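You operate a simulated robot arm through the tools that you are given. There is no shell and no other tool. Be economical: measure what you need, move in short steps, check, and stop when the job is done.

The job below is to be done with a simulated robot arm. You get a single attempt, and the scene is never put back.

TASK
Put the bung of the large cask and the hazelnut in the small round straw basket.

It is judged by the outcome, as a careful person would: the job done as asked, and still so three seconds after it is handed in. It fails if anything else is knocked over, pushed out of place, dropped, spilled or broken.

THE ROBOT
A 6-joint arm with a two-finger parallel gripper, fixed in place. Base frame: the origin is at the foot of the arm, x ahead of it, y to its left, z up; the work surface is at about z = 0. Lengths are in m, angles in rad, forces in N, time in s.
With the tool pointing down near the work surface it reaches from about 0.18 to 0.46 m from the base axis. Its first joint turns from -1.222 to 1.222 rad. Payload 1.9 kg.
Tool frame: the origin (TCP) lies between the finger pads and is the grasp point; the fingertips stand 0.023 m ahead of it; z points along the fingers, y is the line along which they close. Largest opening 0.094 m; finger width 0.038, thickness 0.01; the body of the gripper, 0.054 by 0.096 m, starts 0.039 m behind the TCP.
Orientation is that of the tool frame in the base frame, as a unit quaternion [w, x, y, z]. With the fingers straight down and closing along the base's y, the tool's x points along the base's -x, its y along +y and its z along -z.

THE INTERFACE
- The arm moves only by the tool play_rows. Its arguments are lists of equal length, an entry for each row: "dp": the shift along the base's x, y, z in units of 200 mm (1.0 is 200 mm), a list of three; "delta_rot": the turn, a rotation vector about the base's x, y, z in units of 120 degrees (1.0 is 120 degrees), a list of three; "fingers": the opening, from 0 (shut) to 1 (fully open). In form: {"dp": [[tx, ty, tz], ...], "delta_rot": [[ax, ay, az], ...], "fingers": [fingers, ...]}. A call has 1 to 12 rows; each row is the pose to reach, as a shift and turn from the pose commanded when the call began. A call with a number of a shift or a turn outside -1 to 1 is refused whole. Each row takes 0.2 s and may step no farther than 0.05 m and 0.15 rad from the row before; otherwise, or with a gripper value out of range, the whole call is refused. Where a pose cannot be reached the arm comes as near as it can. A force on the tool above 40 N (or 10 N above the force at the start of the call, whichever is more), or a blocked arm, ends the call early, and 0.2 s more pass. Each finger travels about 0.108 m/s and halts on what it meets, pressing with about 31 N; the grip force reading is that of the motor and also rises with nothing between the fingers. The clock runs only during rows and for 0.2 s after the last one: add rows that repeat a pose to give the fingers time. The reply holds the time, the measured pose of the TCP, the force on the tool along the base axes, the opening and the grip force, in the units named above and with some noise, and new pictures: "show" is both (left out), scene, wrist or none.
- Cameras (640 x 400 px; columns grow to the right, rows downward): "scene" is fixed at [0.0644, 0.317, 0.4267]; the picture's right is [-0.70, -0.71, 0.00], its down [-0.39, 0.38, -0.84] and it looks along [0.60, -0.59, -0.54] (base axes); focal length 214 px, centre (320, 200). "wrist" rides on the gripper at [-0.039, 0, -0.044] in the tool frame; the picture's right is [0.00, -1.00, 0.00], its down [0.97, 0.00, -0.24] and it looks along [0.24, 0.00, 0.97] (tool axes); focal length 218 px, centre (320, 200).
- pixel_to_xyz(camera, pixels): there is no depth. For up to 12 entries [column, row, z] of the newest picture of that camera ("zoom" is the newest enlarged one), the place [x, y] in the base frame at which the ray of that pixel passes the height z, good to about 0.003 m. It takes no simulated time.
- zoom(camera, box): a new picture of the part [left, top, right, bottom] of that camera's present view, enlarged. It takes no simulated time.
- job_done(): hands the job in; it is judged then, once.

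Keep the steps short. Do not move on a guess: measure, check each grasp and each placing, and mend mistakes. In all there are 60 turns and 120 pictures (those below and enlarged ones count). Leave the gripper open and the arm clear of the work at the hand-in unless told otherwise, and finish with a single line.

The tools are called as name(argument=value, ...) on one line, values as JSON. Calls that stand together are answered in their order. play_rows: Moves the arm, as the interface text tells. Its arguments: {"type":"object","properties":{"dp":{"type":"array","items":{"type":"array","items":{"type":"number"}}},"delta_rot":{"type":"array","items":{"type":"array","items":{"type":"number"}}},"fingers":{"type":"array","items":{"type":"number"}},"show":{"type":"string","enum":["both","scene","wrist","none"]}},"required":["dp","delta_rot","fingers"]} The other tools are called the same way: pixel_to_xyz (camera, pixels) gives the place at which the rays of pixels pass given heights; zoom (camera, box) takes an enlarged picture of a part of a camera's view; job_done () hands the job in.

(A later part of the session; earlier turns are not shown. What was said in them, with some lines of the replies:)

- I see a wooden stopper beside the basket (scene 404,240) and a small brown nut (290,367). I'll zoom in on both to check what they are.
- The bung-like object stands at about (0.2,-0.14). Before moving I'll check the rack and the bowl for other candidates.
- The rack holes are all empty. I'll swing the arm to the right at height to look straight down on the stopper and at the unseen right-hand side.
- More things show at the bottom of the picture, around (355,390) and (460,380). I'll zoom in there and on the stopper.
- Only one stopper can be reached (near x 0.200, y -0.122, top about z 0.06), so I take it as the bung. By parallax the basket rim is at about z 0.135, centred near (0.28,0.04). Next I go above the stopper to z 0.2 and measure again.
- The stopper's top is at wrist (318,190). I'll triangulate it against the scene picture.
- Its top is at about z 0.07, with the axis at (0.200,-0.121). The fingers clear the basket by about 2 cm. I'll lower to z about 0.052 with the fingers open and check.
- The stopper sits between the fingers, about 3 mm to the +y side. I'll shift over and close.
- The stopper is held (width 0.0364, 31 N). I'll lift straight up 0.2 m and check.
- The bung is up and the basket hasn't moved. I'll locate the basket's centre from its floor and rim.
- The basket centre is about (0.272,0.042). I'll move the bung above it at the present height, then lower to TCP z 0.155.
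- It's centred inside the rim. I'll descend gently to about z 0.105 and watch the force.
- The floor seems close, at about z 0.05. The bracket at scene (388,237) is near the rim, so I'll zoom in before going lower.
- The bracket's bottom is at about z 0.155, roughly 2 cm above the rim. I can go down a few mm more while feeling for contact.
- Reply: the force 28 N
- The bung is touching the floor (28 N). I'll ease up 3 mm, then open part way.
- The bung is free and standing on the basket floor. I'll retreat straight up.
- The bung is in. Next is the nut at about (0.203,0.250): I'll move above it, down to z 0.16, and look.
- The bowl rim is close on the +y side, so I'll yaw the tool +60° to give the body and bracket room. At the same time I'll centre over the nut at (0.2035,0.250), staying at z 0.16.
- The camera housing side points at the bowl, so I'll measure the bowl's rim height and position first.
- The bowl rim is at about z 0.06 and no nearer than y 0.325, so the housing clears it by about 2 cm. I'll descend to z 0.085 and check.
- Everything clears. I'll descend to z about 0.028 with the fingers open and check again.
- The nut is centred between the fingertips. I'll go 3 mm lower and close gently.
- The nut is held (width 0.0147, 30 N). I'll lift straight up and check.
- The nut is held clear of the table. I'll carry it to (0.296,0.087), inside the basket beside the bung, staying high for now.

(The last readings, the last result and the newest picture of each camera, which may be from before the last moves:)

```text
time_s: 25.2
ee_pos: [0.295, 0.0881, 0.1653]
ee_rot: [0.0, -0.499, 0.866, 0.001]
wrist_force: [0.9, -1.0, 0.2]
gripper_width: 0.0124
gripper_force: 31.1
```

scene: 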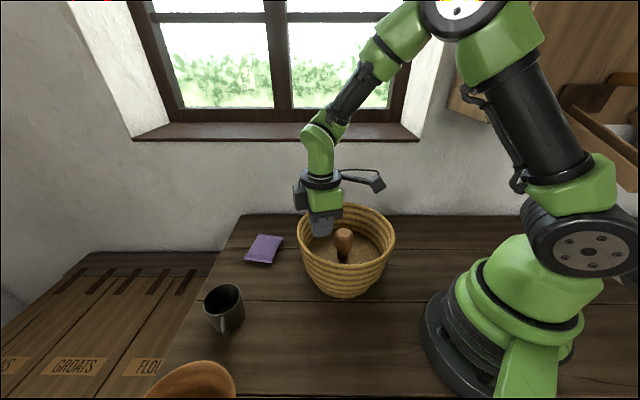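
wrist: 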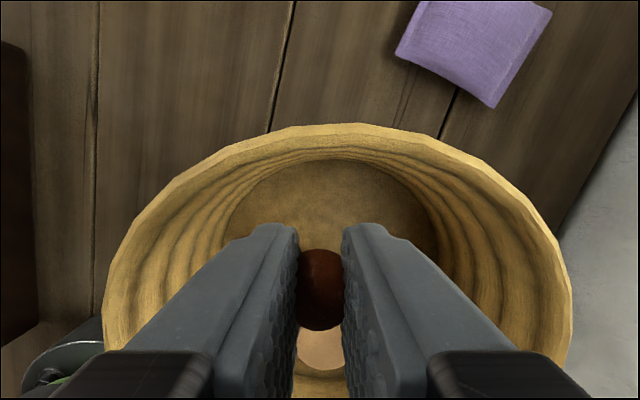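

The nut is over the inside of the basket, with the bung visible just behind it. I'll lower 5 cm to z 0.115.

play_rows(dp=[[0, 0, -0.1], [0, 0, -0.18], [0, 0, -0.25], [0, 0, -0.25]], delta_rot=[[0, 0, 0], [0, 0, 0], [0, 0, 0], [0, 0, 0]], fingers=[0.1, 0.1, 0.1, 0.1])

```text
time_s: 26.2
ee_pos: [0.2981, 0.0889, 0.1135]
ee_rot: [0.0, -0.499, 0.866, 0.0]
wrist_force: [0.1, -0.1, -0.6]
gripper_width: 0.0126
gripper_force: 31.0
```

scene: 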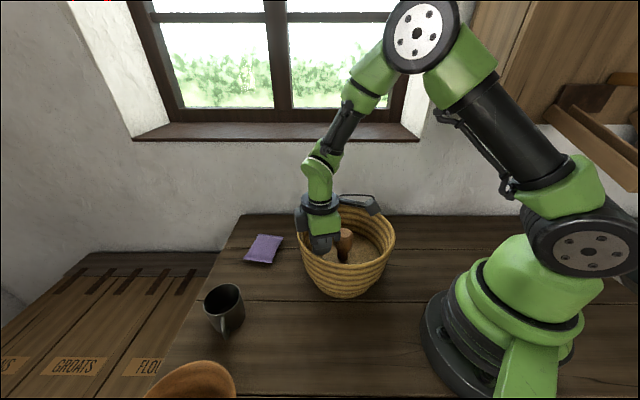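
wrist: 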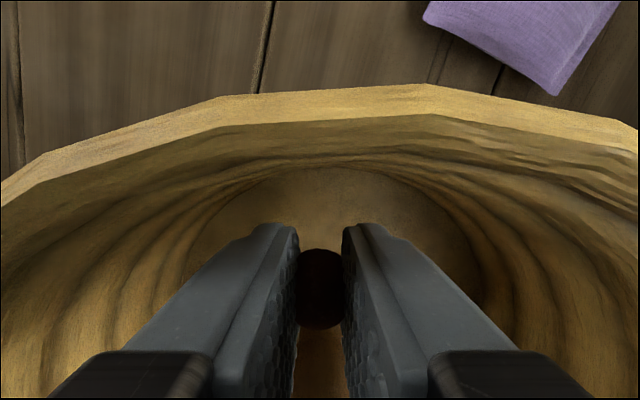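

zoom(camera="scene", box=[280, 180, 410, 300])

```text
3.33 times, centred on (345, 240) of scene
```

zoom: 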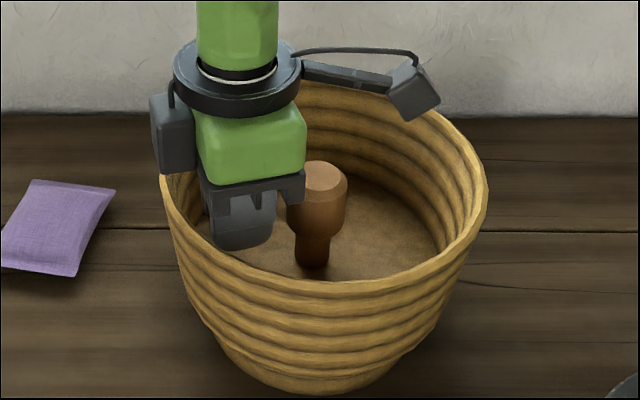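

Nothing is touching and the force is near zero. I'll open gently here to let the nut drop to the floor.

play_rows(dp=[[0, 0, 0], [0, 0, 0], [0, 0, 0], [0, 0, 0]], delta_rot=[[0, 0, 0], [0, 0, 0], [0, 0, 0], [0, 0, 0]], fingers=[0.2, 0.3, 0.35, 0.35])

```text
time_s: 27.2
ee_pos: [0.2971, 0.0884, 0.1143]
ee_rot: [0.0, -0.5, 0.866, 0.0]
wrist_force: [-0.3, 0.0, -0.4]
gripper_width: 0.033
gripper_force: 0.1
```

scene: 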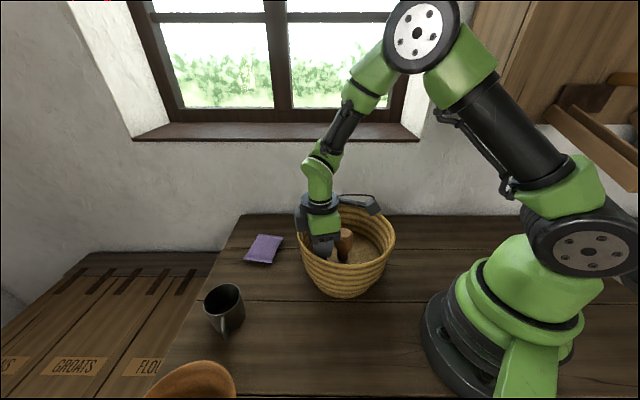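
wrist: 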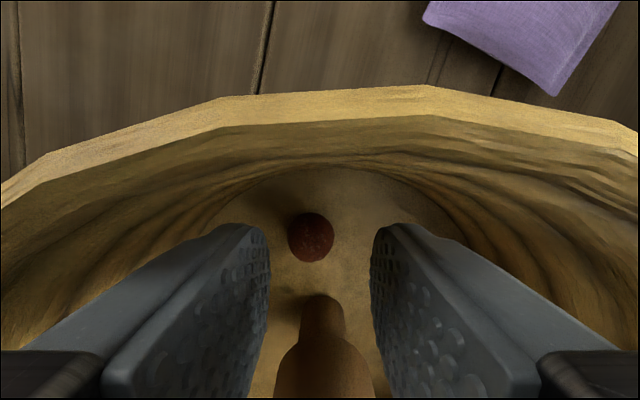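

The nut lies on the basket floor beside the bung, which is still standing. I'll retreat straight up, then move aside.

play_rows(dp=[[0, 0, 0.1], [0, 0, 0.25], [0, 0, 0.45], [0, 0, 0.65], [0, 0, 0.85], [-0.1, 0, 0.9], [-0.25, 0, 0.9], [-0.25, 0, 0.9]], delta_rot=[[0, 0, 0], [0, 0, 0], [0, 0, 0], [0, 0, 0], [0, 0, 0], [0, 0, 0], [0, 0, 0], [0, 0, 0]], fingers=[0.35, 0.35, 0.35, 0.5, 0.7, 1, 1, 1])

```text
time_s: 29.0
ee_pos: [0.2492, 0.0868, 0.294]
ee_rot: [0.0, -0.5, 0.866, 0.0]
wrist_force: [0.9, 1.4, -0.1]
gripper_width: 0.0941
gripper_force: 0.1
```

scene: 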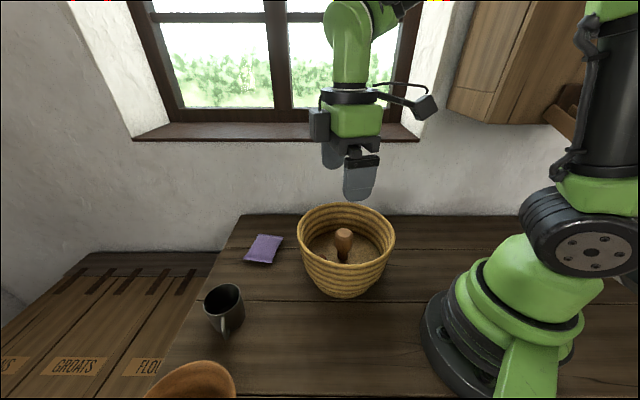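
wrist: 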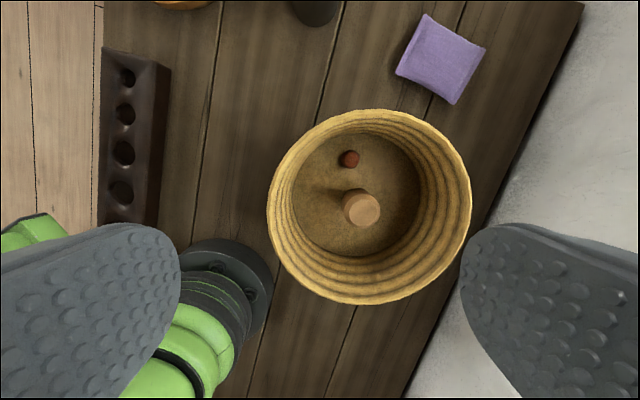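

Both the nut (wrist 349,158) and the bung (361,208) are in the basket. Nothing else has moved, the gripper is open and the arm is clear, so I'm handing in.

job_done()

```text
The job is handed in.
```

The bung and the hazelnut are both in the straw basket, nothing else was disturbed, and the arm is clear with the gripper open.
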